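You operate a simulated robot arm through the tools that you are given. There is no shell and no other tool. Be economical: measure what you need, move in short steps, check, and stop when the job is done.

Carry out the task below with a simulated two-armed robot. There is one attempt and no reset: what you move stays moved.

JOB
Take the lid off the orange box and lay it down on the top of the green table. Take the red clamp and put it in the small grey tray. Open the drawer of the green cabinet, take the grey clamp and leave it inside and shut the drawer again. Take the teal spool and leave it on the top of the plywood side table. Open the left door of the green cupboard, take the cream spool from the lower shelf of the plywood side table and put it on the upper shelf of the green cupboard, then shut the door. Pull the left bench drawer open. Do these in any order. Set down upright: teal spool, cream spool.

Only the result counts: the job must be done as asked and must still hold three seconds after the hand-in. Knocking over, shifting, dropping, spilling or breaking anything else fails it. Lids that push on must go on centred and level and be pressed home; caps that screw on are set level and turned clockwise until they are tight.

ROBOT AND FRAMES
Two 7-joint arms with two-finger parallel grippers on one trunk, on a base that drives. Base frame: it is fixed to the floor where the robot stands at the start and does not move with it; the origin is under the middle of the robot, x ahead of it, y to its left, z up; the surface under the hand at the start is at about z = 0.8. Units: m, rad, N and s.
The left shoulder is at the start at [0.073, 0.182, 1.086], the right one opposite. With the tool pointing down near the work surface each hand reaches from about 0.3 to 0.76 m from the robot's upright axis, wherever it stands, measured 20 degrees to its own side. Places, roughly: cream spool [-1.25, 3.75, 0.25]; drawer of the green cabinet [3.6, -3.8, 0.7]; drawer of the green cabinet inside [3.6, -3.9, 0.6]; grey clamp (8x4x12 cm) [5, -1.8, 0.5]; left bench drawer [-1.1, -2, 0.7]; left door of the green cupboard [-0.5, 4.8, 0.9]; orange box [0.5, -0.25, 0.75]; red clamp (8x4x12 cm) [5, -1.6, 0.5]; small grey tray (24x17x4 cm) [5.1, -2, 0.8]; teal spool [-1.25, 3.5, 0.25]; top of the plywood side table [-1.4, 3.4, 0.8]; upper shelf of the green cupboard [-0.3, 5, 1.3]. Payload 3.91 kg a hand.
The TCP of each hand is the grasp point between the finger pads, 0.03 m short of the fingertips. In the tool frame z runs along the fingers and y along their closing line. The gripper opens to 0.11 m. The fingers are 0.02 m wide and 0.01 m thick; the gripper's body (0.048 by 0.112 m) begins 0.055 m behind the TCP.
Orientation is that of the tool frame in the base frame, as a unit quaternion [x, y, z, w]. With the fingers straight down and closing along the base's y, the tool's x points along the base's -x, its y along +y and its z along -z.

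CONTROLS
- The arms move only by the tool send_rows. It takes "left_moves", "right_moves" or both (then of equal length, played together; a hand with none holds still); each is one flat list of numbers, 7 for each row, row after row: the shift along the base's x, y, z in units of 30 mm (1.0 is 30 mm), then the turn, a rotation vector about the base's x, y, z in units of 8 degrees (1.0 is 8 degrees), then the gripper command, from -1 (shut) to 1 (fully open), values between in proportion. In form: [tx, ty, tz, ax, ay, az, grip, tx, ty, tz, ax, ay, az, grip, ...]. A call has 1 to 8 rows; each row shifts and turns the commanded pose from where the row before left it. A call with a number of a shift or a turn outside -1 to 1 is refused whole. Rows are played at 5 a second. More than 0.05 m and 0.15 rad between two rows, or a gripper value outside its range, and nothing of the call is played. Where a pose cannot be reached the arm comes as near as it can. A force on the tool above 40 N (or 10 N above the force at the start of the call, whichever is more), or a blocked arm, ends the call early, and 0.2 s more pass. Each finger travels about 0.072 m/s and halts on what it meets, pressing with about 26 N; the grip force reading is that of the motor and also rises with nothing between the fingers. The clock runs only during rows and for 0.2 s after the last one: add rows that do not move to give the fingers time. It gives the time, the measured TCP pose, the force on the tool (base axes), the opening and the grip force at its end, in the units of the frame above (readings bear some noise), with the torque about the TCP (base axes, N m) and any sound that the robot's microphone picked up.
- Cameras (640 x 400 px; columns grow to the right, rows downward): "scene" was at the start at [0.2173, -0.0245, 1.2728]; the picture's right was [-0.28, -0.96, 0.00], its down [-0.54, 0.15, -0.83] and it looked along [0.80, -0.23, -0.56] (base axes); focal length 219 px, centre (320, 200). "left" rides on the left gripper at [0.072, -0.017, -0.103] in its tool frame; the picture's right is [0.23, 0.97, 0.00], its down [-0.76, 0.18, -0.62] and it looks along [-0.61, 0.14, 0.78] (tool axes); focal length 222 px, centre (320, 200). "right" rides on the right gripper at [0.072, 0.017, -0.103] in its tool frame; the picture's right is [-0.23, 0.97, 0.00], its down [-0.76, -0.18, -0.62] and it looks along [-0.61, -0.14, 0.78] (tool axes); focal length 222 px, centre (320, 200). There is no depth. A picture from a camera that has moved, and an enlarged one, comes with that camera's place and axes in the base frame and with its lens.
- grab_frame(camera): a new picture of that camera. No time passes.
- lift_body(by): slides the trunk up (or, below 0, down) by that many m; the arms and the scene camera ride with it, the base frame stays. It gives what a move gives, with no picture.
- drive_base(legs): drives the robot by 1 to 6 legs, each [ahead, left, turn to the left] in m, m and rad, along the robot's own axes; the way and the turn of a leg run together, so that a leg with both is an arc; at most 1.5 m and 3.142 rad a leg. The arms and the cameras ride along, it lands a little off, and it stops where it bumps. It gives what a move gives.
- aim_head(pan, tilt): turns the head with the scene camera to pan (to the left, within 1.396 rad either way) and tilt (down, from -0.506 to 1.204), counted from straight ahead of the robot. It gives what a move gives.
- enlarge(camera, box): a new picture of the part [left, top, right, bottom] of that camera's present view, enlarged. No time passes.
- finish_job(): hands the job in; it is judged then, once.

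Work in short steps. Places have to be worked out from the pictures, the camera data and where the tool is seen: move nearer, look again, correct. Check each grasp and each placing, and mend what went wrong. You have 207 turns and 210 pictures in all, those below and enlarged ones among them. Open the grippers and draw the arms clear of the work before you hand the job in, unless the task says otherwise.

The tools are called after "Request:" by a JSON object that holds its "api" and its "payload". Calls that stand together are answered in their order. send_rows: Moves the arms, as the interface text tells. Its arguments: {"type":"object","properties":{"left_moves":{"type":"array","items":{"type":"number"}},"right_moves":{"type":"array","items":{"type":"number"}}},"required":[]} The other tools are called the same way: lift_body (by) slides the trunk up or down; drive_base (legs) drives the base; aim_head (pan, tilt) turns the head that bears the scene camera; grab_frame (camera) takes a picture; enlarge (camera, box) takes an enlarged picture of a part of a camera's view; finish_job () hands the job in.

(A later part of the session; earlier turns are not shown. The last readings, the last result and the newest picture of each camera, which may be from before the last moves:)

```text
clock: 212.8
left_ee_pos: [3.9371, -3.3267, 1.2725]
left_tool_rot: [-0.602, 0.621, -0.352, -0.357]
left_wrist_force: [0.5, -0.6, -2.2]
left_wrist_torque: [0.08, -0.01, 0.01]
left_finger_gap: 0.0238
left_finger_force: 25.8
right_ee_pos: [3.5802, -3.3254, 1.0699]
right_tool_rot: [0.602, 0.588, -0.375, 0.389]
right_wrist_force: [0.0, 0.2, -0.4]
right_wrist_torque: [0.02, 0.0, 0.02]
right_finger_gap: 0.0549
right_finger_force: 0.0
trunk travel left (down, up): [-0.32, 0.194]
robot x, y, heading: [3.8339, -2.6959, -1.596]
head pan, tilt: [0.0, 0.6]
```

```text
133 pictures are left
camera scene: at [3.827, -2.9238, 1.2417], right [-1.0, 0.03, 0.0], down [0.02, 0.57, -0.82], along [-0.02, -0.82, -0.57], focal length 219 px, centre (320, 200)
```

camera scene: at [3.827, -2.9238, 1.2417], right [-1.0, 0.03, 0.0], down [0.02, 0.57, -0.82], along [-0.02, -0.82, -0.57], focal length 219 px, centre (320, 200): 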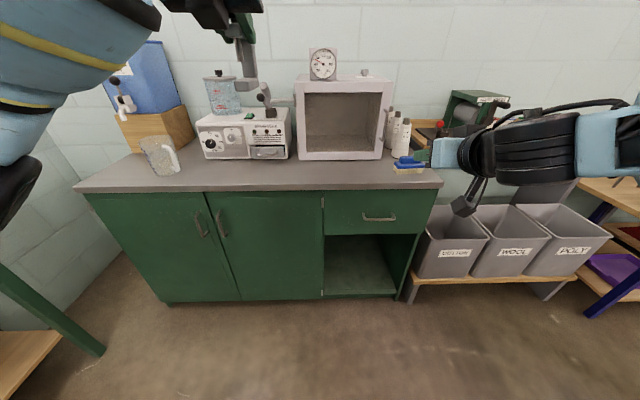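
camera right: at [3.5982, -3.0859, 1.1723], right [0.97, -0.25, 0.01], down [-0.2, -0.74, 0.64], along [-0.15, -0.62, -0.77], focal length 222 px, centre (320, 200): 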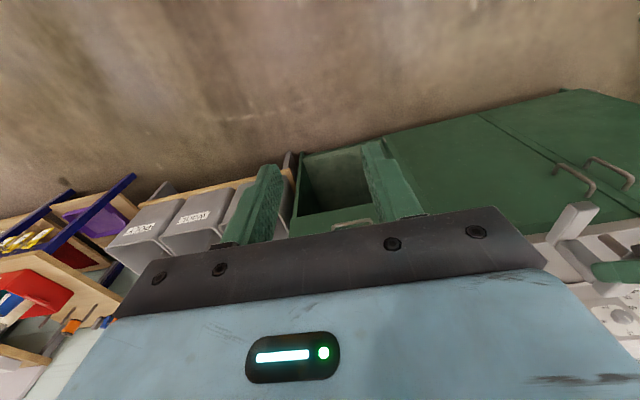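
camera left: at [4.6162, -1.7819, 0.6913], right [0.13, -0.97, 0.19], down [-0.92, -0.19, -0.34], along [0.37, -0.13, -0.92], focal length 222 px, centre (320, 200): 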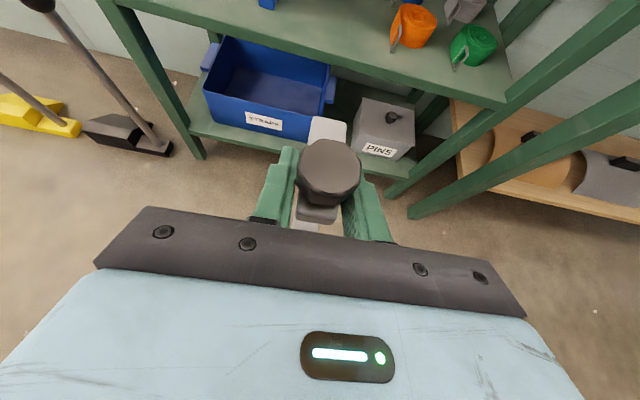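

I'm finishing the right hand's pitch and starting the roll.

Request:
{"api": "send_rows", "payload": {"right_moves": [0, -0.3, 0, -1, 0, 0, 0, 0, -0.3, 0, -1, 0, 0, 0, 0, 0, 0, -1, 0, 0, 0, 0, 0, 0, -0.25, 0, 0, 0, 0, 0, 0, 0, -1, 0, 0, 0, 0, 0, 0, -1, 0, 0, 0, 0, 0, 0, -1, 0, 0, 0, 0, 0, 0, -1, 0, 0]}}

Request:
{"api": "send_rows", "payload": {"right_moves": [0, 0, 0, 0, -1, 0, 0, 0, 0, 0, 0, -1, 0, 0, 0, 0, 0, 0, -1, 0, 0, 0, 0, 0, 0, -1, 0, 0, 0, 0, 0, 0, -1, 0, 0, 0, 0, 0, 0, -1, 0, 0, 0, 0, 0, 0, -1, 0, 0, 0, 0, 0, 0, -0.25, 0, 0]}}

Request:
{"api": "grab_frame", "payload": {"camera": "right"}}

```text
clock: 214.6
left_ee_pos: [3.9397, -3.3266, 1.2706]
left_tool_rot: [-0.603, 0.621, -0.352, -0.357]
left_wrist_force: [0.2, 1.2, -3.3]
left_wrist_torque: [0.09, 0.01, -0.02]
left_finger_gap: 0.0235
left_finger_force: 25.6
right_ee_pos: [3.5789, -3.3444, 1.0705]
right_tool_rot: [0.618, 0.328, -0.341, 0.628]
right_wrist_force: [-0.2, -0.6, -0.4]
right_wrist_torque: [0.03, 0.01, -0.01]
right_finger_gap: 0.0548
right_finger_force: 0.0
trunk travel left (down, up): [-0.32, 0.194]
robot x, y, heading: [3.8328, -2.6965, -1.595]
head pan, tilt: [0.0, 0.6]
```

```text
clock: 216.4
left_ee_pos: [3.9399, -3.3263, 1.2715]
left_tool_rot: [-0.604, 0.62, -0.352, -0.355]
left_wrist_force: [0.7, 0.2, -3.2]
left_wrist_torque: [0.09, 0.03, 0.02]
left_finger_gap: 0.0238
left_finger_force: 26.0
right_ee_pos: [3.5782, -3.3455, 1.0706]
right_tool_rot: [0.706, -0.017, 0.001, 0.708]
right_wrist_force: [-0.3, 1.4, 0.2]
right_wrist_torque: [0.01, 0.01, -0.02]
right_finger_gap: 0.055
right_finger_force: 0.1
trunk travel left (down, up): [-0.32, 0.194]
robot x, y, heading: [3.8333, -2.6919, -1.599]
head pan, tilt: [0.0, 0.6]
```

```text
132 pictures are left
camera right: at [3.6544, -3.2446, 1.0896], right [-0.25, 0.01, 0.97], down [-0.74, 0.64, -0.2], along [-0.62, -0.77, -0.15], focal length 222 px, centre (320, 200)
```

right: 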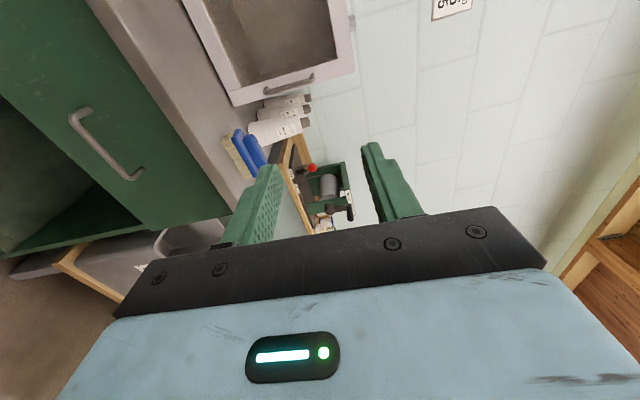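

The right hand is level with its fingers closing vertically. I'm lowering the trunk to handle height.

Request:
{"api": "lift_body", "payload": {"by": -0.31}}

Request:
{"api": "grab_frame", "payload": {"camera": "right"}}

Request:
{"api": "grab_frame", "payload": {"camera": "scene"}}

```text
clock: 219.5
left_ee_pos: [3.9404, -3.3272, 0.9603]
left_tool_rot: [-0.603, 0.621, -0.352, -0.356]
left_wrist_force: [0.7, 0.1, -2.9]
left_wrist_torque: [0.08, -0.02, -0.02]
left_finger_gap: 0.0239
left_finger_force: 26.3
right_ee_pos: [3.5797, -3.3438, 0.7608]
right_tool_rot: [0.705, -0.017, 0.0, 0.709]
right_wrist_force: [0.0, 0.3, 0.2]
right_wrist_torque: [0.01, -0.03, -0.01]
right_finger_gap: 0.0549
right_finger_force: 0.0
trunk travel left (down, up): [-0.01, 0.504]
robot x, y, heading: [3.8347, -2.6973, -1.594]
head pan, tilt: [0.0, 0.6]
```

```text
131 pictures are left
camera right: at [3.6545, -3.2444, 0.7787], right [-0.25, 0.01, 0.97], down [-0.74, 0.64, -0.2], along [-0.62, -0.77, -0.15], focal length 222 px, centre (320, 200)
```

right: 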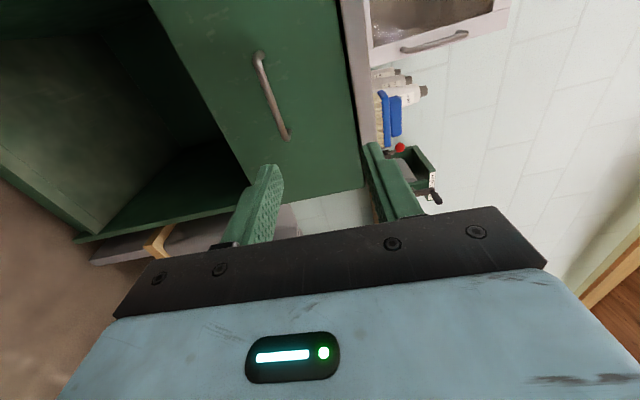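

```text
130 pictures are left
camera scene: at [3.8259, -3.0284, 0.9123], right [-1.0, 0.02, 0.0], down [0.01, 0.56, -0.83], along [-0.02, -0.83, -0.56], focal length 219 px, centre (320, 200)
```

scene: 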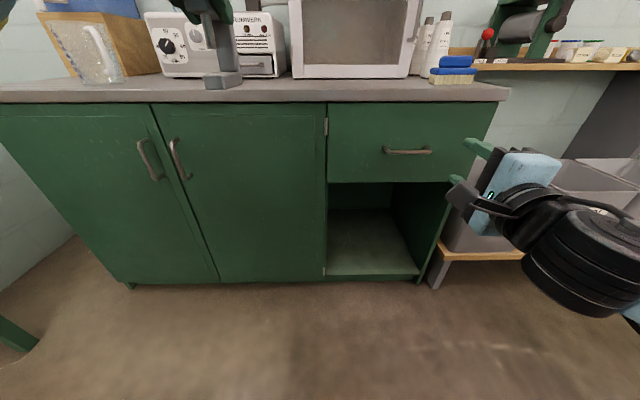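

The handle refines to [3.585,-3.578,0.695]. I'm lowering the right hand to it and raising the left one for clearance.

Request:
{"api": "send_rows", "payload": {"left_moves": [0, 0, 0.9, 0, 0, 0, -1, 0, 0, 0.9, 0, 0, 0, -1, 0, 0, 0.9, 0, 0, 0, -1, 0, 0, 0, 0, 0, 0, -1], "right_moves": [0.05, -0.5, -0.73, 0, 0, 0, 0, 0.05, -0.5, -0.73, 0, 0, 0, 0, 0.05, -0.5, -0.73, 0, 0, 0, 0, 0, 0, 0, 0, 0, 0, 0]}}

Request:
{"api": "drive_base", "payload": {"legs": [[0.1, 0, 0]]}}

Request:
{"api": "grab_frame", "payload": {"camera": "right"}}

```text
clock: 220.5
left_ee_pos: [3.941, -3.328, 1.0404]
left_tool_rot: [-0.604, 0.621, -0.351, -0.356]
left_wrist_force: [-0.2, 0.5, -3.3]
left_wrist_torque: [0.08, -0.01, 0.01]
left_finger_gap: 0.0241
left_finger_force: 26.0
right_ee_pos: [3.5877, -3.3897, 0.7005]
right_tool_rot: [0.706, -0.016, -0.002, 0.708]
right_wrist_force: [0.2, 0.0, -0.5]
right_wrist_torque: [0.01, -0.01, -0.02]
right_finger_gap: 0.0549
right_finger_force: 0.1
right hand out of reach, approached as far as the arm can: row 3
trunk travel left (down, up): [-0.01, 0.504]
robot x, y, heading: [3.8376, -2.6952, -1.596]
head pan, tilt: [0.0, 0.6]
```

```text
clock: 221.6
left_ee_pos: [3.939, -3.4271, 1.0427]
left_tool_rot: [-0.605, 0.62, -0.352, -0.355]
left_wrist_force: [0.1, 0.4, -3.1]
left_wrist_torque: [0.1, 0.0, -0.01]
left_finger_gap: 0.0241
left_finger_force: 25.8
right_ee_pos: [3.5845, -3.4894, 0.7012]
right_tool_rot: [0.707, -0.015, -0.001, 0.707]
right_wrist_force: [-0.3, 0.2, -0.1]
right_wrist_torque: [-0.01, 0.01, 0.0]
right_finger_gap: 0.0552
right_finger_force: 0.0
trunk travel left (down, up): [-0.01, 0.504]
robot x, y, heading: [3.8302, -2.791, -1.596]
head pan, tilt: [0.0, 0.6]
```

```text
129 pictures are left
camera right: at [3.6594, -3.3891, 0.7199], right [-0.25, 0.01, 0.97], down [-0.74, 0.64, -0.19], along [-0.62, -0.77, -0.15], focal length 222 px, centre (320, 200)
```

right: 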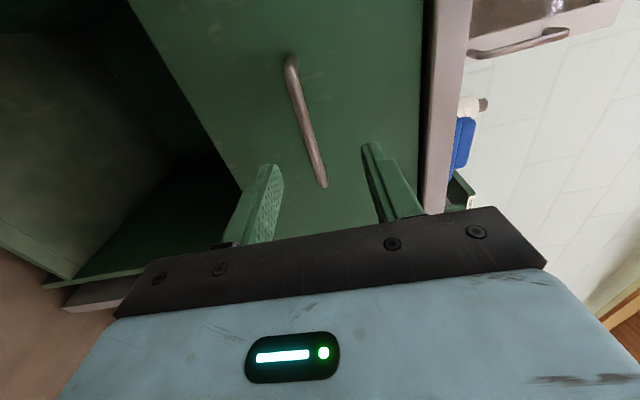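

The bar lies between the fingers. I'm driving 6 cm forward and closing.

Request:
{"api": "drive_base", "payload": {"legs": [[0.062, 0, 0]]}}

Request:
{"api": "grab_frame", "payload": {"camera": "right"}}

Request:
{"api": "send_rows", "payload": {"right_moves": [0, 0, 0, 0, 0, 0, -1, 0, 0, 0, 0, 0, 0, -1, 0, 0, 0, 0, 0, 0, -1]}}

```text
clock: 222.6
left_ee_pos: [3.9382, -3.49, 1.0407]
left_tool_rot: [-0.606, 0.619, -0.352, -0.355]
left_wrist_force: [-0.3, -0.3, -3.2]
left_wrist_torque: [0.1, -0.03, 0.03]
left_finger_gap: 0.0237
left_finger_force: 26.1
right_ee_pos: [3.5825, -3.5512, 0.7006]
right_tool_rot: [0.707, -0.016, -0.001, 0.707]
right_wrist_force: [-0.2, 0.3, 0.1]
right_wrist_torque: [0.0, -0.02, 0.0]
right_finger_gap: 0.0552
right_finger_force: 0.0
trunk travel left (down, up): [-0.01, 0.504]
robot x, y, heading: [3.8242, -2.8537, -1.603]
head pan, tilt: [0.0, 0.6]
```

```text
128 pictures are left
camera right: at [3.6579, -3.4517, 0.7199], right [-0.25, 0.01, 0.97], down [-0.74, 0.64, -0.19], along [-0.62, -0.77, -0.15], focal length 222 px, centre (320, 200)
```

right: 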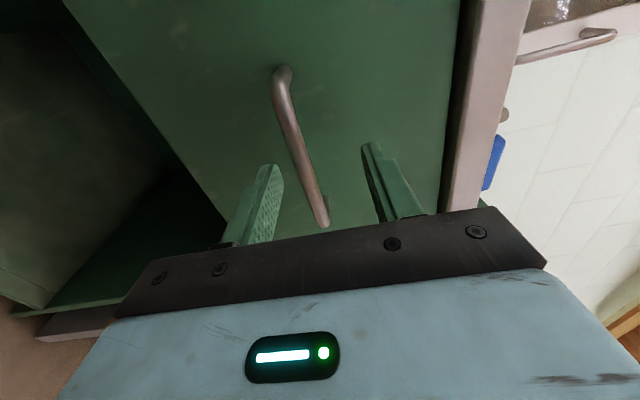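

```text
clock: 223.4
left_ee_pos: [3.9397, -3.4893, 1.0394]
left_tool_rot: [-0.607, 0.619, -0.349, -0.355]
left_wrist_force: [-0.5, 0.3, -3.0]
left_wrist_torque: [0.08, 0.03, 0.03]
left_finger_gap: 0.0239
left_finger_force: 26.2
right_ee_pos: [3.5832, -3.5509, 0.7013]
right_tool_rot: [0.706, -0.016, -0.001, 0.708]
right_wrist_force: [-0.5, -0.3, -0.6]
right_wrist_torque: [0.05, -0.02, -0.02]
right_finger_gap: 0.0
right_finger_force: 25.9
trunk travel left (down, up): [-0.01, 0.504]
robot x, y, heading: [3.8283, -2.8556, -1.599]
head pan, tilt: [0.0, 0.6]
```

The grip missed; the bar is a few centimetres deeper. I'm reopening and advancing with the arm.

Request:
{"api": "send_rows", "payload": {"right_moves": [0, 0, 0, 0, 0, 0, 0, 0, 0, 0, 0, 0, 0, 0, 0, -0.5, -0.1, 0, 0, 0, 0, 0, -0.5, -0.1, 0, 0, 0, 0, 0, -0.4, 0, 0, 0, 0, 0]}}

Request:
{"api": "grab_frame", "payload": {"camera": "right"}}

```text
clock: 224.6
left_ee_pos: [3.9403, -3.4914, 1.0414]
left_tool_rot: [-0.606, 0.619, -0.351, -0.356]
left_wrist_force: [-0.6, 0.3, -3.2]
left_wrist_torque: [0.08, -0.02, -0.03]
left_finger_gap: 0.0238
left_finger_force: 26.3
right_ee_pos: [3.5829, -3.5935, 0.6949]
right_tool_rot: [0.707, -0.016, -0.001, 0.707]
right_wrist_force: [-0.3, 0.3, -0.4]
right_wrist_torque: [-0.03, -0.02, 0.02]
right_finger_gap: 0.055
right_finger_force: 0.1
trunk travel left (down, up): [-0.01, 0.504]
robot x, y, heading: [3.8306, -2.8509, -1.596]
head pan, tilt: [0.0, 0.6]
```

```text
127 pictures are left
camera right: at [3.6579, -3.4931, 0.7132], right [-0.25, 0.01, 0.97], down [-0.74, 0.64, -0.19], along [-0.62, -0.77, -0.15], focal length 222 px, centre (320, 200)
```

right: 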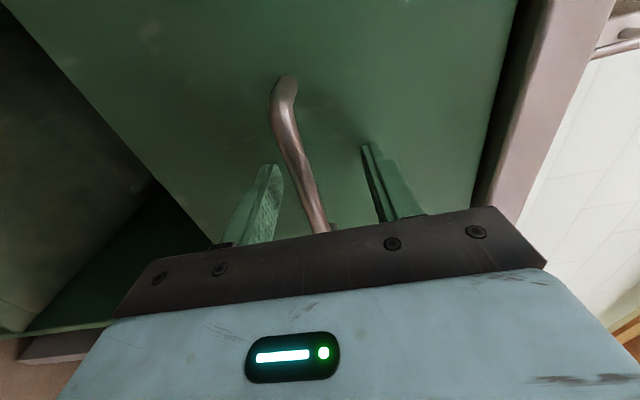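

The bar is now well between the pads. I'm closing.

Request:
{"api": "send_rows", "payload": {"right_moves": [0, 0, 0, 0, 0, 0, -1, 0, 0, 0, 0, 0, 0, -1, 0, 0, 0, 0, 0, 0, -1]}}

```text
clock: 225.4
left_ee_pos: [3.9389, -3.4911, 1.0397]
left_tool_rot: [-0.606, 0.62, -0.351, -0.354]
left_wrist_force: [0.0, 0.2, -3.1]
left_wrist_torque: [0.07, -0.02, 0.03]
left_finger_gap: 0.0237
left_finger_force: 26.0
right_ee_pos: [3.5827, -3.5928, 0.687]
right_tool_rot: [0.711, -0.014, -0.002, 0.703]
right_wrist_force: [1.2, 12.2, -28.9]
right_wrist_torque: [-0.06, 0.86, -0.23]
right_finger_gap: 0.0118
right_finger_force: 45.5
trunk travel left (down, up): [-0.01, 0.504]
robot x, y, heading: [3.8299, -2.8543, -1.594]
head pan, tilt: [0.0, 0.6]
```

Gripped, gap 1.2 cm. I'm easing down slightly and pulling the drawer by backing up.

Request:
{"api": "send_rows", "payload": {"right_moves": [0, 0, -0.25, 0, 0, 0, -1]}}

Request:
{"api": "drive_base", "payload": {"legs": [[-0.12, 0, 0], [-0.1, 0, 0]]}}

Request:
{"api": "grab_frame", "payload": {"camera": "scene"}}

```text
clock: 225.8
left_ee_pos: [3.938, -3.4891, 1.0406]
left_tool_rot: [-0.606, 0.619, -0.352, -0.355]
left_wrist_force: [-1.6, 0.8, -3.0]
left_wrist_torque: [0.07, -0.03, 0.02]
left_finger_gap: 0.0238
left_finger_force: 26.1
right_ee_pos: [3.5834, -3.593, 0.6882]
right_tool_rot: [0.709, -0.013, -0.003, 0.705]
right_wrist_force: [-1.3, 19.1, -18.6]
right_wrist_torque: [-0.05, 0.85, 0.29]
right_finger_gap: 0.0119
right_finger_force: 45.2
trunk travel left (down, up): [-0.01, 0.504]
robot x, y, heading: [3.8296, -2.8595, -1.594]
head pan, tilt: [0.0, 0.6]
```

```text
clock: 227.8
left_ee_pos: [3.9416, -3.2685, 1.0403]
left_tool_rot: [-0.606, 0.619, -0.352, -0.354]
left_wrist_force: [0.3, 0.8, -3.0]
left_wrist_torque: [0.08, 0.03, -0.01]
left_finger_gap: 0.0238
left_finger_force: 26.0
right_ee_pos: [3.5827, -3.3739, 0.6884]
right_tool_rot: [0.708, -0.018, -0.006, 0.706]
right_wrist_force: [-33.1, 0.1, -9.9]
right_wrist_torque: [0.03, 0.92, 0.74]
right_finger_gap: 0.0118
right_finger_force: 44.6
trunk travel left (down, up): [-0.01, 0.504]
robot x, y, heading: [3.8331, -2.6292, -1.595]
head pan, tilt: [0.0, 0.6]
```

```text
126 pictures are left
camera scene: at [3.823, -2.9696, 0.9168], right [-1.0, 0.05, 0.0], down [0.03, 0.52, -0.86], along [-0.04, -0.86, -0.52], focal length 219 px, centre (320, 200)
```

scene: 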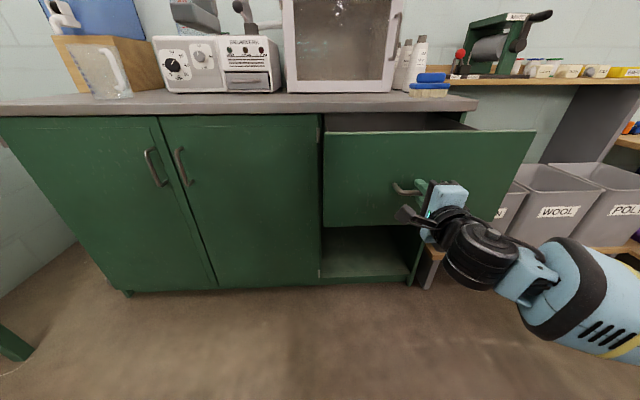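

The drawer is 22 cm open. I'm trying a few centimetres more for working room.

Request:
{"api": "drive_base", "payload": {"legs": [[-0.06, 0, 0]]}}

Request:
{"api": "aim_head", "payload": {"pan": -0.25, "tilt": 0.5}}

Request:
{"api": "grab_frame", "payload": {"camera": "left"}}

```text
clock: 228.8
left_ee_pos: [3.9464, -3.2103, 1.0406]
left_tool_rot: [-0.608, 0.618, -0.351, -0.354]
left_wrist_force: [-0.2, -0.6, -4.1]
left_wrist_torque: [0.08, 0.03, 0.0]
left_finger_gap: 0.0239
left_finger_force: 25.6
right_ee_pos: [3.5833, -3.3132, 0.6879]
right_tool_rot: [0.709, -0.019, -0.009, 0.705]
right_wrist_force: [-12.3, 1.5, -4.9]
right_wrist_torque: [-0.02, 0.9, -0.01]
right_finger_gap: 0.0116
right_finger_force: 45.4
trunk travel left (down, up): [-0.01, 0.504]
robot x, y, heading: [3.8361, -2.574, -1.592]
head pan, tilt: [0.0, 0.6]
```

```text
clock: 229.6
left_ee_pos: [3.9454, -3.21, 1.0409]
left_tool_rot: [-0.607, 0.618, -0.351, -0.355]
left_wrist_force: [0.0, -0.3, -3.4]
left_wrist_torque: [0.1, 0.0, 0.03]
left_finger_gap: 0.0239
left_finger_force: 25.9
right_ee_pos: [3.5837, -3.3142, 0.6878]
right_tool_rot: [0.709, -0.019, -0.011, 0.705]
right_wrist_force: [-4.0, 1.1, -3.1]
right_wrist_torque: [-0.03, 0.81, 0.25]
right_finger_gap: 0.0116
right_finger_force: 44.6
trunk travel left (down, up): [-0.01, 0.504]
robot x, y, heading: [3.8375, -2.572, -1.596]
head pan, tilt: [-0.25, 0.499]
```

```text
125 pictures are left
camera left: at [3.9636, -3.1556, 1.1552], right [-0.98, -0.1, 0.19], down [-0.16, 0.92, -0.34], along [-0.15, -0.37, -0.92], focal length 222 px, centre (320, 200)
```

left: 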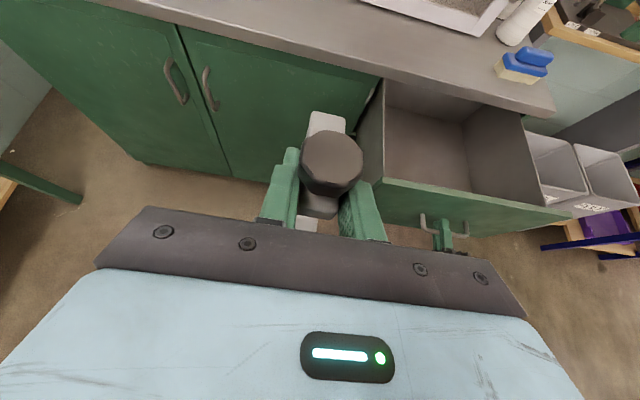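

The drawer is open 28 cm and empty. I'm releasing the handle, withdrawing the right hand and lifting it clear.

Request:
{"api": "send_rows", "payload": {"right_moves": [0, 0, 0, 0, 0, 0, 0, 0, 0, 0, 0, 0, 0, 0, 0, 0, 0, 0, 0, 0, 0, 0, 0.8, 0, 0, 0, 0, 0, 0, 0.8, 0, 0, 0, 0, 0, 0, 0.6, 0, 0, 0, 0, 0]}}

Request:
{"api": "lift_body", "payload": {"by": 0.2}}

Request:
{"api": "send_rows", "payload": {"right_moves": [-0.3, 0.3, 1, 0, 0, 0, 0, -0.3, 0.3, 1, 0, 0, 0, 0, -0.3, 0.3, 1, 0, 0, 0, 0, -0.3, 0, 1, 0, 0, 0, 0, -0.3, 0, 1, 0, 0, 0, 0, -0.3, 0, 1, 0, 0, 0, 0]}}

Request:
{"api": "grab_frame", "payload": {"camera": "scene"}}

```text
clock: 230.9
left_ee_pos: [3.948, -3.2086, 1.0413]
left_tool_rot: [-0.607, 0.619, -0.35, -0.355]
left_wrist_force: [-0.3, -0.1, -3.8]
left_wrist_torque: [0.1, 0.02, 0.0]
left_finger_gap: 0.024
left_finger_force: 25.7
right_ee_pos: [3.5877, -3.2492, 0.6999]
right_tool_rot: [0.71, -0.018, -0.012, 0.703]
right_wrist_force: [0.1, 0.3, 0.2]
right_wrist_torque: [-0.02, -0.02, 0.0]
right_finger_gap: 0.0549
right_finger_force: 0.1
right hand out of reach, approached as far as the arm can: row 5, 6
trunk travel left (down, up): [-0.01, 0.504]
robot x, y, heading: [3.8352, -2.5711, -1.593]
head pan, tilt: [-0.25, 0.499]
```

```text
clock: 233.1
left_ee_pos: [3.946, -3.2094, 1.24]
left_tool_rot: [-0.607, 0.619, -0.35, -0.354]
left_wrist_force: [0.6, 0.6, -2.2]
left_wrist_torque: [0.05, -0.03, -0.02]
left_finger_gap: 0.0241
left_finger_force: 26.1
right_ee_pos: [3.5891, -3.2212, 0.9688]
right_tool_rot: [0.672, -0.018, -0.012, 0.74]
right_wrist_force: [-0.3, 0.3, 0.4]
right_wrist_torque: [0.05, 0.02, 0.0]
right_finger_gap: 0.0549
right_finger_force: 0.1
trunk travel left (down, up): [-0.21, 0.304]
robot x, y, heading: [3.8336, -2.5734, -1.593]
head pan, tilt: [-0.25, 0.499]
```

```text
clock: 234.5
left_ee_pos: [3.9466, -3.2096, 1.2406]
left_tool_rot: [-0.607, 0.619, -0.35, -0.355]
left_wrist_force: [0.4, -0.2, -4.2]
left_wrist_torque: [0.05, 0.02, -0.05]
left_finger_gap: 0.0238
left_finger_force: 26.0
right_ee_pos: [3.5327, -3.1932, 1.1473]
right_tool_rot: [0.673, -0.017, -0.012, 0.739]
right_wrist_force: [-0.5, -0.5, 0.5]
right_wrist_torque: [-0.03, -0.01, 0.0]
right_finger_gap: 0.0548
right_finger_force: 0.0
trunk travel left (down, up): [-0.21, 0.304]
robot x, y, heading: [3.8359, -2.5734, -1.597]
head pan, tilt: [-0.25, 0.499]
```

```text
124 pictures are left
camera scene: at [3.8076, -2.8344, 1.1374], right [-0.96, 0.27, 0.0], down [0.13, 0.46, -0.88], along [-0.24, -0.85, -0.48], focal length 219 px, centre (320, 200)
```

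scene: 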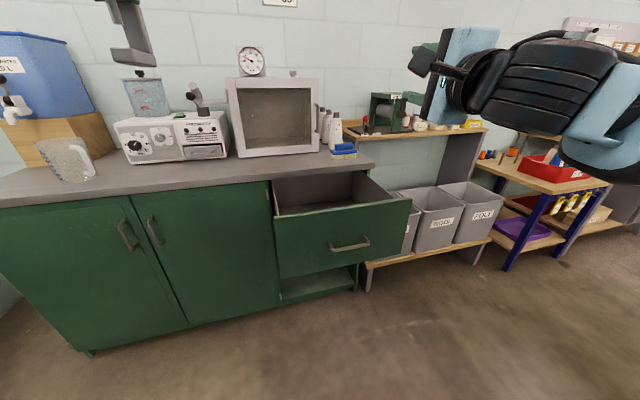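

I'm pitching the left hand down to vertical, then moving the base forward and right to bring it over the drawer.

Request:
{"api": "send_rows", "payload": {"left_moves": [0, 0, -0.3, 1, 0, 0, -1, 0, 0, -0.3, 1, 0, 0, -1, 0, 0, -0.3, 1, 0, 0, -1, 0, 0, -0.3, 1, 0, 0, -1, 0, 0, -0.3, 1, 0, 0, -1, 0, 0, -0.3, 1, 0, 0, -1, 0, 0, -0.3, 1, 0, 0, -1, 0, 0, 0, 0.5, 0, 0, -1]}}

Request:
{"api": "drive_base", "payload": {"legs": [[0.25, 0, 0.02], [0, -0.28, 0]]}}

Request:
{"api": "grab_frame", "payload": {"camera": "left"}}

Request:
{"api": "grab_frame", "payload": {"camera": "scene"}}

```text
clock: 236.3
left_ee_pos: [3.9626, -3.17, 1.1547]
left_tool_rot: [-0.703, 0.709, -0.033, -0.054]
left_wrist_force: [-0.1, -0.1, -2.7]
left_wrist_torque: [-0.04, -0.07, 0.0]
left_finger_gap: 0.0238
left_finger_force: 26.2
left hand out of reach, approached as far as the arm can: row 6, 7, 8
right_ee_pos: [3.5329, -3.1934, 1.1476]
right_tool_rot: [0.673, -0.018, -0.011, 0.74]
right_wrist_force: [-0.1, 0.3, 0.5]
right_wrist_torque: [-0.02, -0.01, -0.03]
right_finger_gap: 0.0549
right_finger_force: 0.1
trunk travel left (down, up): [-0.21, 0.304]
robot x, y, heading: [3.8335, -2.5746, -1.591]
head pan, tilt: [-0.25, 0.499]
```

```text
clock: 240.8
left_ee_pos: [3.6958, -3.4223, 1.1527]
left_tool_rot: [0.712, -0.699, 0.033, 0.054]
left_wrist_force: [-0.4, 0.6, -2.3]
left_wrist_torque: [-0.01, 0.02, 0.05]
left_finger_gap: 0.0238
left_finger_force: 26.1
right_ee_pos: [3.2669, -3.4588, 1.1473]
right_tool_rot: [0.673, -0.008, -0.001, 0.739]
right_wrist_force: [0.1, -0.3, 0.6]
right_wrist_torque: [-0.01, 0.03, 0.0]
right_finger_gap: 0.0549
right_finger_force: 0.1
trunk travel left (down, up): [-0.21, 0.304]
robot x, y, heading: [3.5496, -2.8307, -1.571]
head pan, tilt: [-0.25, 0.499]
```

```text
123 pictures are left
camera left: at [3.717, -3.4806, 1.2645], right [-0.97, -0.24, 0.06], down [-0.18, 0.83, 0.53], along [-0.18, 0.5, -0.85], focal length 222 px, centre (320, 200)
```

left: 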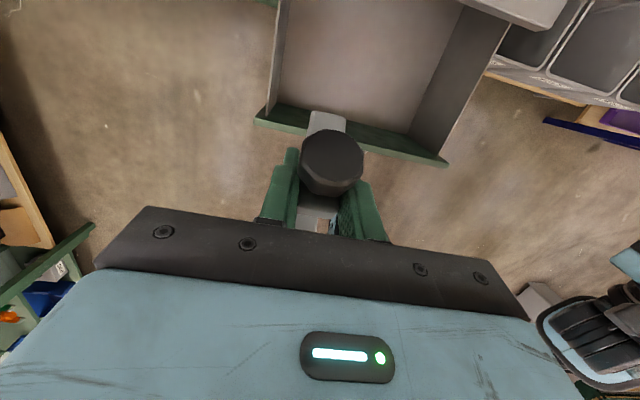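

```text
122 pictures are left
camera scene: at [3.5301, -3.0924, 1.1373], right [-0.97, 0.24, 0.0], down [0.12, 0.46, -0.88], along [-0.21, -0.85, -0.48], focal length 219 px, centre (320, 200)
```

scene: 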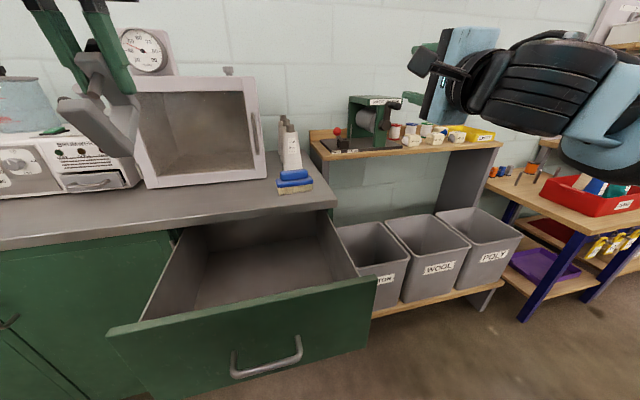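

The camera now faces the counter side. I'll tilt the hand back to about 60° so the camera clears the counter, and centre it over the drawer.

Request:
{"api": "send_rows", "payload": {"left_moves": [-0.8, -0.3, -0.4, -1, 0, 0, -1, -0.8, -0.3, -0.4, -1, 0, 0, -1, -0.8, -0.3, -0.4, -1, 0, 0, -1, -0.7, -0.3, -0.4, 0, 0, 0, -1, 0, 0, -0.5, 0, 0, 0, -1]}}

Request:
{"api": "grab_frame", "payload": {"camera": "left"}}

Request:
{"api": "aim_head", "payload": {"pan": 0.2, "tilt": 0.8}}

Request:
{"api": "grab_frame", "payload": {"camera": "scene"}}

```text
clock: 242.0
left_ee_pos: [3.604, -3.459, 1.0909]
left_tool_rot: [0.686, -0.676, 0.178, 0.203]
left_wrist_force: [0.0, 0.4, -3.3]
left_wrist_torque: [0.04, 0.01, 0.0]
left_finger_gap: 0.0237
left_finger_force: 26.0
right_ee_pos: [3.2667, -3.4596, 1.1475]
right_tool_rot: [0.673, -0.008, -0.001, 0.74]
right_wrist_force: [0.7, -0.4, 0.5]
right_wrist_torque: [-0.02, 0.01, 0.02]
right_finger_gap: 0.0549
right_finger_force: 0.1
trunk travel left (down, up): [-0.21, 0.304]
robot x, y, heading: [3.5522, -2.8308, -1.571]
head pan, tilt: [-0.25, 0.499]
```

```text
121 pictures are left
camera left: at [3.6261, -3.4661, 1.2165], right [-0.97, -0.2, 0.15], down [-0.18, 0.97, 0.15], along [-0.18, 0.11, -0.98], focal length 222 px, centre (320, 200)
```

left: 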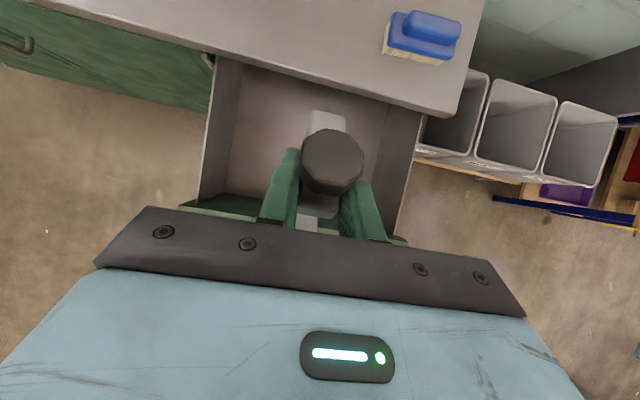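

```text
clock: 242.9
left_ee_pos: [3.6047, -3.4588, 1.0919]
left_tool_rot: [0.686, -0.677, 0.177, 0.2]
left_wrist_force: [-0.4, -0.9, -3.4]
left_wrist_torque: [0.06, -0.01, 0.0]
left_finger_gap: 0.024
left_finger_force: 26.3
right_ee_pos: [3.2666, -3.4576, 1.1482]
right_tool_rot: [0.673, -0.008, -0.001, 0.739]
right_wrist_force: [-0.8, 0.6, 0.0]
right_wrist_torque: [-0.04, 0.02, 0.0]
right_finger_gap: 0.055
right_finger_force: 0.1
trunk travel left (down, up): [-0.21, 0.304]
robot x, y, heading: [3.554, -2.828, -1.567]
head pan, tilt: [0.201, 0.799]
```

```text
120 pictures are left
camera scene: at [3.5688, -3.0832, 1.1114], right [-0.98, -0.2, 0.0], down [-0.14, 0.7, -0.7], along [0.14, -0.68, -0.72], focal length 219 px, centre (320, 200)
```

scene: 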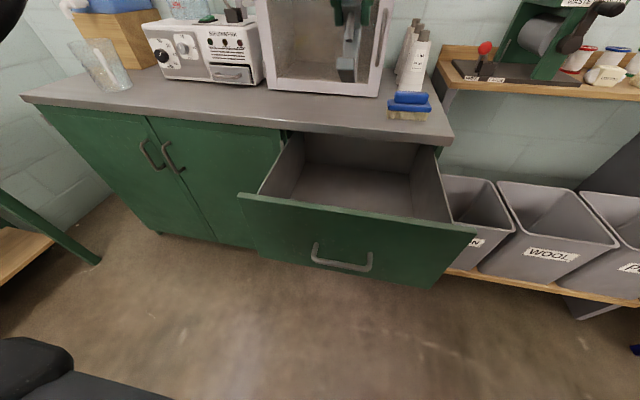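

The gap between drawer front and counter edge is y≈-3.375 to -3.57, and the hand at y=-3.46 fits. I'm descending with the trunk and then the arm.

Request:
{"api": "lift_body", "payload": {"by": -0.2}}

Request:
{"api": "send_rows", "payload": {"left_moves": [0, -0.3, -0.6, 0, 0, 0, -1, 0, 0, -0.6, 0, 0, 0, -1, 0, 0, -0.6, 0, 0, 0, -1]}}

Request:
{"api": "grab_frame", "payload": {"camera": "left"}}

Request:
{"api": "grab_frame", "payload": {"camera": "scene"}}

```text
clock: 245.1
left_ee_pos: [3.6035, -3.4578, 0.8897]
left_tool_rot: [0.685, -0.677, 0.178, 0.201]
left_wrist_force: [0.6, 0.0, -3.2]
left_wrist_torque: [0.02, 0.01, 0.04]
left_finger_gap: 0.0237
left_finger_force: 26.1
right_ee_pos: [3.2667, -3.4581, 0.9491]
right_tool_rot: [0.673, -0.008, -0.001, 0.739]
right_wrist_force: [0.5, 0.2, -0.2]
right_wrist_torque: [0.02, 0.02, 0.02]
right_finger_gap: 0.055
right_finger_force: 0.1
trunk travel left (down, up): [-0.01, 0.504]
robot x, y, heading: [3.5521, -2.8342, -1.568]
head pan, tilt: [0.201, 0.799]
```

```text
clock: 245.9
left_ee_pos: [3.6036, -3.4676, 0.8368]
left_tool_rot: [0.686, -0.677, 0.177, 0.201]
left_wrist_force: [0.4, 0.2, -3.6]
left_wrist_torque: [0.02, -0.04, 0.0]
left_finger_gap: 0.0238
left_finger_force: 25.8
right_ee_pos: [3.2668, -3.459, 0.9483]
right_tool_rot: [0.673, -0.008, -0.001, 0.74]
right_wrist_force: [0.1, -0.6, 0.9]
right_wrist_torque: [0.0, 0.0, -0.01]
right_finger_gap: 0.055
right_finger_force: 0.0
trunk travel left (down, up): [-0.01, 0.504]
robot x, y, heading: [3.5498, -2.8323, -1.566]
head pan, tilt: [0.201, 0.799]
```

```text
119 pictures are left
camera left: at [3.6245, -3.4748, 0.9612], right [-0.97, -0.2, 0.15], down [-0.18, 0.97, 0.15], along [-0.18, 0.12, -0.98], focal length 222 px, centre (320, 200)
```

left: 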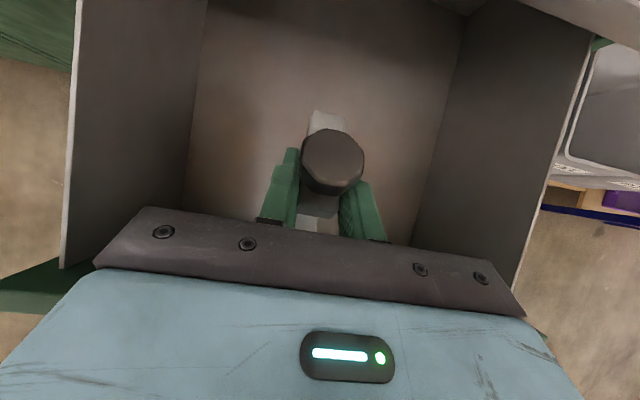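

```text
118 pictures are left
camera scene: at [3.5691, -3.1555, 0.8949], right [-0.98, -0.2, 0.0], down [-0.15, 0.7, -0.7], along [0.14, -0.68, -0.72], focal length 219 px, centre (320, 200)
```

scene: 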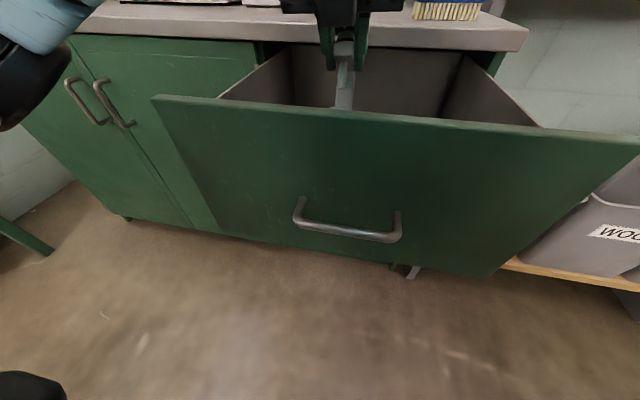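

The clamp is entering the drawer cleanly. I'm descending until contact.

Request:
{"api": "send_rows", "payload": {"left_moves": [0, 0, -0.7, 0, 0, 0, -1, 0, 0, -0.6, 0, 0, 0, -1, 0, 0, -0.5, 0, 0, 0, -1, 0, 0, -0.4, 0, 0, 0, -1, 0, 0, -0.3, 0, 0, 0, -1, 0, 0, -0.3, 0, 0, 0, -1, 0, 0, -0.3, 0, 0, 0, -1]}}

Request:
{"api": "grab_frame", "payload": {"camera": "left"}}

Request:
{"api": "grab_frame", "payload": {"camera": "scene"}}

```text
clock: 247.5
left_ee_pos: [3.6034, -3.4623, 0.7634]
left_tool_rot: [0.683, -0.672, 0.187, 0.215]
left_wrist_force: [0.7, 0.8, -2.7]
left_wrist_torque: [-0.02, 0.01, 0.0]
left_finger_gap: 0.024
left_finger_force: 26.4
right_ee_pos: [3.2657, -3.4506, 0.953]
right_tool_rot: [0.67, -0.009, 0.001, 0.742]
right_wrist_force: [0.0, 0.1, -0.1]
right_wrist_torque: [0.02, -0.01, -0.02]
right_finger_gap: 0.0549
right_finger_force: 0.0
trunk travel left (down, up): [-0.01, 0.504]
robot x, y, heading: [3.5533, -2.8273, -1.56]
head pan, tilt: [0.201, 0.799]
```

```text
117 pictures are left
camera left: at [3.6242, -3.4644, 0.8895], right [-0.97, -0.19, 0.17], down [-0.18, 0.98, 0.11], along [-0.18, 0.08, -0.98], focal length 222 px, centre (320, 200)
```

left: 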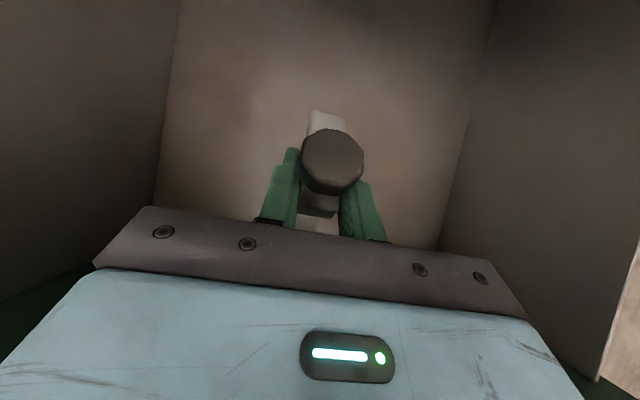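

```text
116 pictures are left
camera scene: at [3.567, -3.1477, 0.8982], right [-0.98, -0.2, 0.0], down [-0.14, 0.7, -0.7], along [0.14, -0.69, -0.71], focal length 219 px, centre (320, 200)
```

scene: 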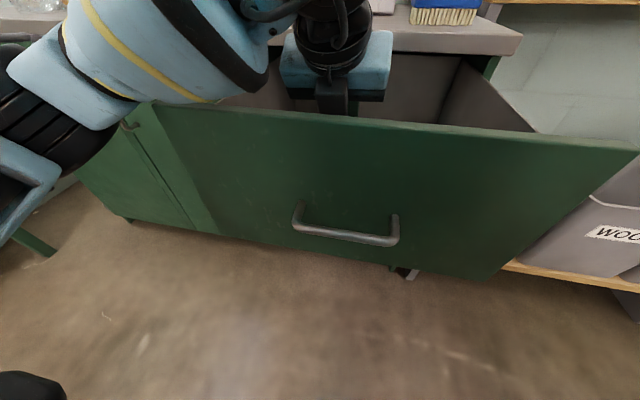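

The robot is tilting slightly without any tool force: the forearm is resting on the drawer's corner. I'll raise the arm, lift the trunk and come down with the arm higher.

Request:
{"api": "send_rows", "payload": {"left_moves": [0, 0, 0.8, 0, 0, 0, -1, 0, 0, 0.8, 0, 0, 0, -1, 0, 0, 0.8, 0, 0, 0, -1]}}

Request:
{"api": "lift_body", "payload": {"by": 0.25}}

Request:
{"api": "send_rows", "payload": {"left_moves": [0, 0, -1, 0, 0, 0, -1, 0, 0, -1, 0, 0, 0, -1, 0, 0, -1, 0, 0, 0, -1, 0, 0, -1, 0, 0, 0, -1, 0, 0, -1, 0, 0, 0, -1, 0, 0, -1, 0, 0, 0, -1, 0, 0, -1, 0, 0, 0, -1, 0, 0, -1, 0, 0, 0, -1]}}

Request:
{"api": "grab_frame", "payload": {"camera": "scene"}}

```text
clock: 248.3
left_ee_pos: [3.6022, -3.4671, 0.8138]
left_tool_rot: [0.685, -0.678, 0.177, 0.199]
left_wrist_force: [-0.6, 0.0, -2.8]
left_wrist_torque: [0.03, -0.01, -0.01]
left_finger_gap: 0.0238
left_finger_force: 25.6
right_ee_pos: [3.2661, -3.458, 0.947]
right_tool_rot: [0.673, -0.008, -0.002, 0.74]
right_wrist_force: [0.3, -0.1, 0.3]
right_wrist_torque: [0.03, -0.01, 0.0]
right_finger_gap: 0.055
right_finger_force: 0.1
trunk travel left (down, up): [-0.01, 0.504]
robot x, y, heading: [3.5528, -2.8346, -1.568]
head pan, tilt: [0.201, 0.799]
```

```text
clock: 250.9
left_ee_pos: [3.6022, -3.4691, 1.0644]
left_tool_rot: [0.685, -0.677, 0.178, 0.201]
left_wrist_force: [-0.3, 0.3, -2.5]
left_wrist_torque: [0.02, -0.02, 0.0]
left_finger_gap: 0.0237
left_finger_force: 25.5
right_ee_pos: [3.2664, -3.4593, 1.1976]
right_tool_rot: [0.673, -0.008, -0.002, 0.74]
right_wrist_force: [-0.6, -0.3, -0.3]
right_wrist_torque: [-0.01, 0.02, 0.01]
right_finger_gap: 0.0552
right_finger_force: 0.1
trunk travel left (down, up): [-0.26, 0.254]
robot x, y, heading: [3.5546, -2.8311, -1.564]
head pan, tilt: [0.201, 0.799]
```

```text
clock: 252.7
left_ee_pos: [3.6053, -3.4674, 0.8246]
left_tool_rot: [0.686, -0.677, 0.177, 0.202]
left_wrist_force: [0.3, 0.3, -3.4]
left_wrist_torque: [0.02, 0.0, 0.0]
left_finger_gap: 0.024
left_finger_force: 26.2
right_ee_pos: [3.2671, -3.4593, 1.1974]
right_tool_rot: [0.673, -0.008, -0.001, 0.739]
right_wrist_force: [0.6, 1.1, -0.1]
right_wrist_torque: [-0.02, -0.01, -0.01]
right_finger_gap: 0.0552
right_finger_force: 0.0
trunk travel left (down, up): [-0.26, 0.254]
robot x, y, heading: [3.5531, -2.8298, -1.568]
head pan, tilt: [0.201, 0.799]
```

```text
115 pictures are left
camera scene: at [3.5689, -3.0671, 1.1646], right [-0.98, -0.2, 0.0], down [-0.15, 0.7, -0.7], along [0.14, -0.68, -0.72], focal length 219 px, centre (320, 200)
```

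scene: 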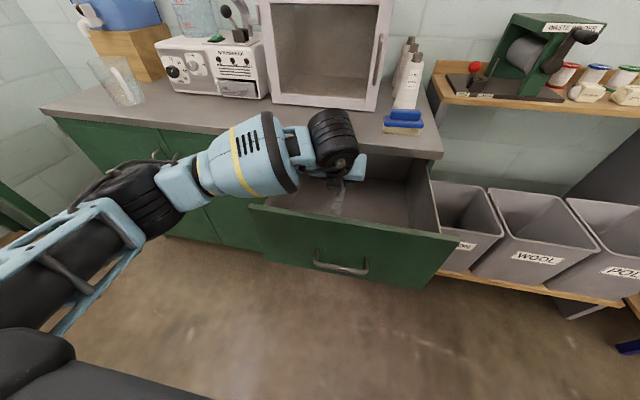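

Better clearance now. I'm continuing down slowly, watching for contact.

Request:
{"api": "send_rows", "payload": {"left_moves": [0, 0, -0.7, 0, 0, 0, -1, 0, 0, -0.7, 0, 0, 0, -1, 0, 0, -0.5, 0, 0, 0, -1, 0, 0, -0.5, 0, 0, 0, -1]}}

Request:
{"api": "grab_frame", "payload": {"camera": "scene"}}

```text
clock: 253.7
left_ee_pos: [3.6038, -3.4682, 0.7534]
left_tool_rot: [0.686, -0.677, 0.177, 0.201]
left_wrist_force: [-0.6, 0.7, -2.4]
left_wrist_torque: [0.01, -0.01, 0.02]
left_finger_gap: 0.0237
left_finger_force: 26.2
right_ee_pos: [3.266, -3.4584, 1.1976]
right_tool_rot: [0.672, -0.008, -0.001, 0.74]
right_wrist_force: [-0.3, -0.4, 0.4]
right_wrist_torque: [0.0, 0.02, -0.01]
right_finger_gap: 0.0552
right_finger_force: 0.1
trunk travel left (down, up): [-0.26, 0.254]
robot x, y, heading: [3.5526, -2.8303, -1.569]
head pan, tilt: [0.201, 0.799]
```

```text
114 pictures are left
camera scene: at [3.5688, -3.0669, 1.1646], right [-0.98, -0.2, 0.0], down [-0.15, 0.7, -0.7], along [0.14, -0.68, -0.72], focal length 219 px, centre (320, 200)
```

scene: 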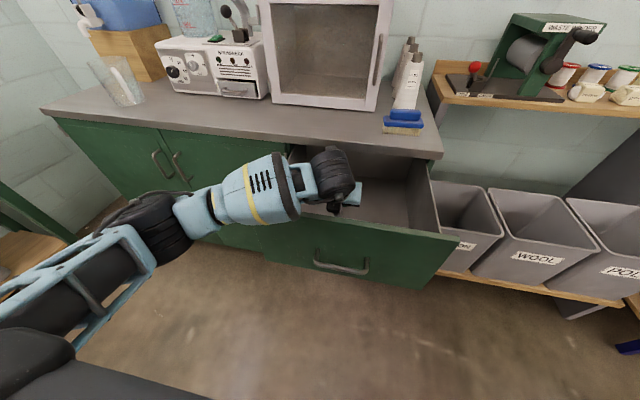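

Still free. A few more small steps.

Request:
{"api": "send_rows", "payload": {"left_moves": [0, 0, -0.3, 0, 0, 0, -1, 0, 0, -0.3, 0, 0, 0, -1, 0, 0, -0.2, 0, 0, 0, -1, 0, 0, -0.2, 0, 0, 0, -1, 0, 0, -0.2, 0, 0, 0, -1]}}

Request:
{"api": "grab_frame", "payload": {"camera": "left"}}

```text
clock: 254.9
left_ee_pos: [3.6037, -3.468, 0.7171]
left_tool_rot: [0.685, -0.677, 0.177, 0.201]
left_wrist_force: [-0.6, -0.1, -2.6]
left_wrist_torque: [0.05, 0.01, 0.01]
left_finger_gap: 0.0241
left_finger_force: 25.9
right_ee_pos: [3.266, -3.4581, 1.1969]
right_tool_rot: [0.673, -0.008, -0.001, 0.74]
right_wrist_force: [0.0, 0.5, -0.6]
right_wrist_torque: [-0.01, 0.01, -0.01]
right_finger_gap: 0.055
right_finger_force: 0.1
trunk travel left (down, up): [-0.26, 0.254]
robot x, y, heading: [3.5514, -2.8332, -1.567]
head pan, tilt: [0.201, 0.799]
```

```text
113 pictures are left
camera left: at [3.6246, -3.4751, 0.8424], right [-0.97, -0.2, 0.15], down [-0.18, 0.97, 0.15], along [-0.18, 0.12, -0.98], focal length 222 px, centre (320, 200)
```

left: 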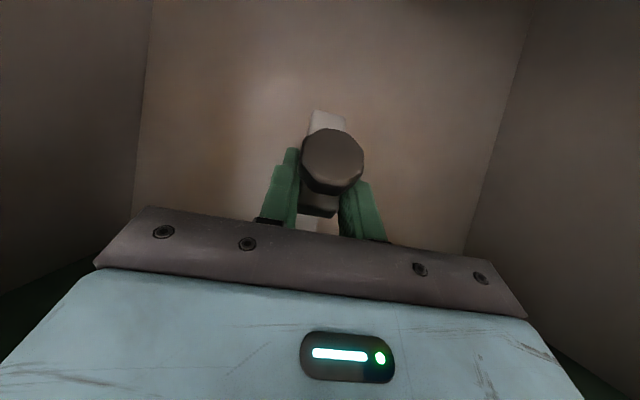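

No contact yet. I'm continuing down.

Request:
{"api": "send_rows", "payload": {"left_moves": [0, 0, -0.2, 0, 0, 0, -1, 0, 0, -0.2, 0, 0, 0, -1, 0, 0, -0.2, 0, 0, 0, -1, 0, 0, -0.2, 0, 0, 0, -1, 0, 0, -0.2, 0, 0, 0, -1, 0, 0, -0.2, 0, 0, 0, -1]}}

Request:
{"api": "grab_frame", "payload": {"camera": "scene"}}

```text
clock: 256.5
left_ee_pos: [3.601, -3.4811, 0.7095]
left_tool_rot: [0.683, -0.67, 0.185, 0.225]
left_wrist_force: [-0.5, -0.3, -3.7]
left_wrist_torque: [0.05, -0.02, 0.0]
left_finger_gap: 0.0238
left_finger_force: 25.2
right_ee_pos: [3.2669, -3.4589, 1.1965]
right_tool_rot: [0.673, -0.008, 0.0, 0.74]
right_wrist_force: [-0.3, -1.1, -1.0]
right_wrist_torque: [0.0, -0.02, 0.01]
right_finger_gap: 0.0551
right_finger_force: 0.1
trunk travel left (down, up): [-0.26, 0.254]
robot x, y, heading: [3.5524, -2.8329, -1.563]
head pan, tilt: [0.201, 0.799]
stopped in row 6 (left hand): the arm was blocked; the commanded pose is now the measured one
```

```text
112 pictures are left
camera scene: at [3.5686, -3.067, 1.164], right [-0.98, -0.2, 0.0], down [-0.15, 0.7, -0.7], along [0.14, -0.68, -0.72], focal length 219 px, centre (320, 200)
```

scene: 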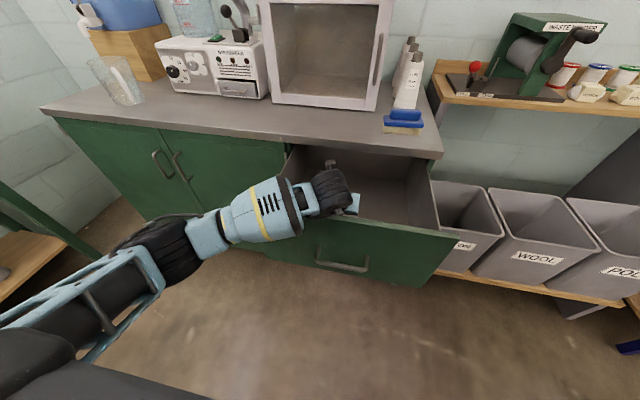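

The forearm is at the drawer front again, and the clamp's lowest point is about z≈0.62, near the drawer floor. I'll ease up 3 mm and release it here.

Request:
{"api": "send_rows", "payload": {"left_moves": [0, 0.2, 0.15, 0, 0, 0, -1, 0, 0, 0, 0, 0, 0, -0.4, 0, 0, 0, 0, 0, 0, -0.2, 0, 0, 0, 0, 0, 0, 0, 0, 0, 0, 0, 0, 0, 0.1]}}

Request:
{"api": "grab_frame", "payload": {"camera": "left"}}

```text
clock: 257.7
left_ee_pos: [3.6031, -3.4711, 0.7087]
left_tool_rot: [0.684, -0.671, 0.184, 0.219]
left_wrist_force: [0.4, -0.7, 0.2]
left_wrist_torque: [0.02, 0.02, 0.0]
left_finger_gap: 0.0604
left_finger_force: 0.1
right_ee_pos: [3.2664, -3.4554, 1.1987]
right_tool_rot: [0.672, -0.008, 0.0, 0.741]
right_wrist_force: [0.5, 0.2, 0.1]
right_wrist_torque: [0.02, -0.01, -0.01]
right_finger_gap: 0.0548
right_finger_force: 0.0
trunk travel left (down, up): [-0.26, 0.254]
robot x, y, heading: [3.5532, -2.8298, -1.564]
head pan, tilt: [0.201, 0.799]
```

```text
111 pictures are left
camera left: at [3.6257, -3.4738, 0.8339], right [-0.96, -0.19, 0.18], down [-0.18, 0.98, 0.11], along [-0.19, 0.08, -0.98], focal length 222 px, centre (320, 200)
```

left: 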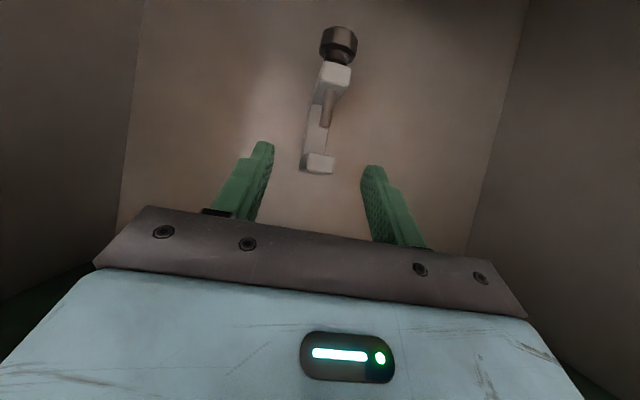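

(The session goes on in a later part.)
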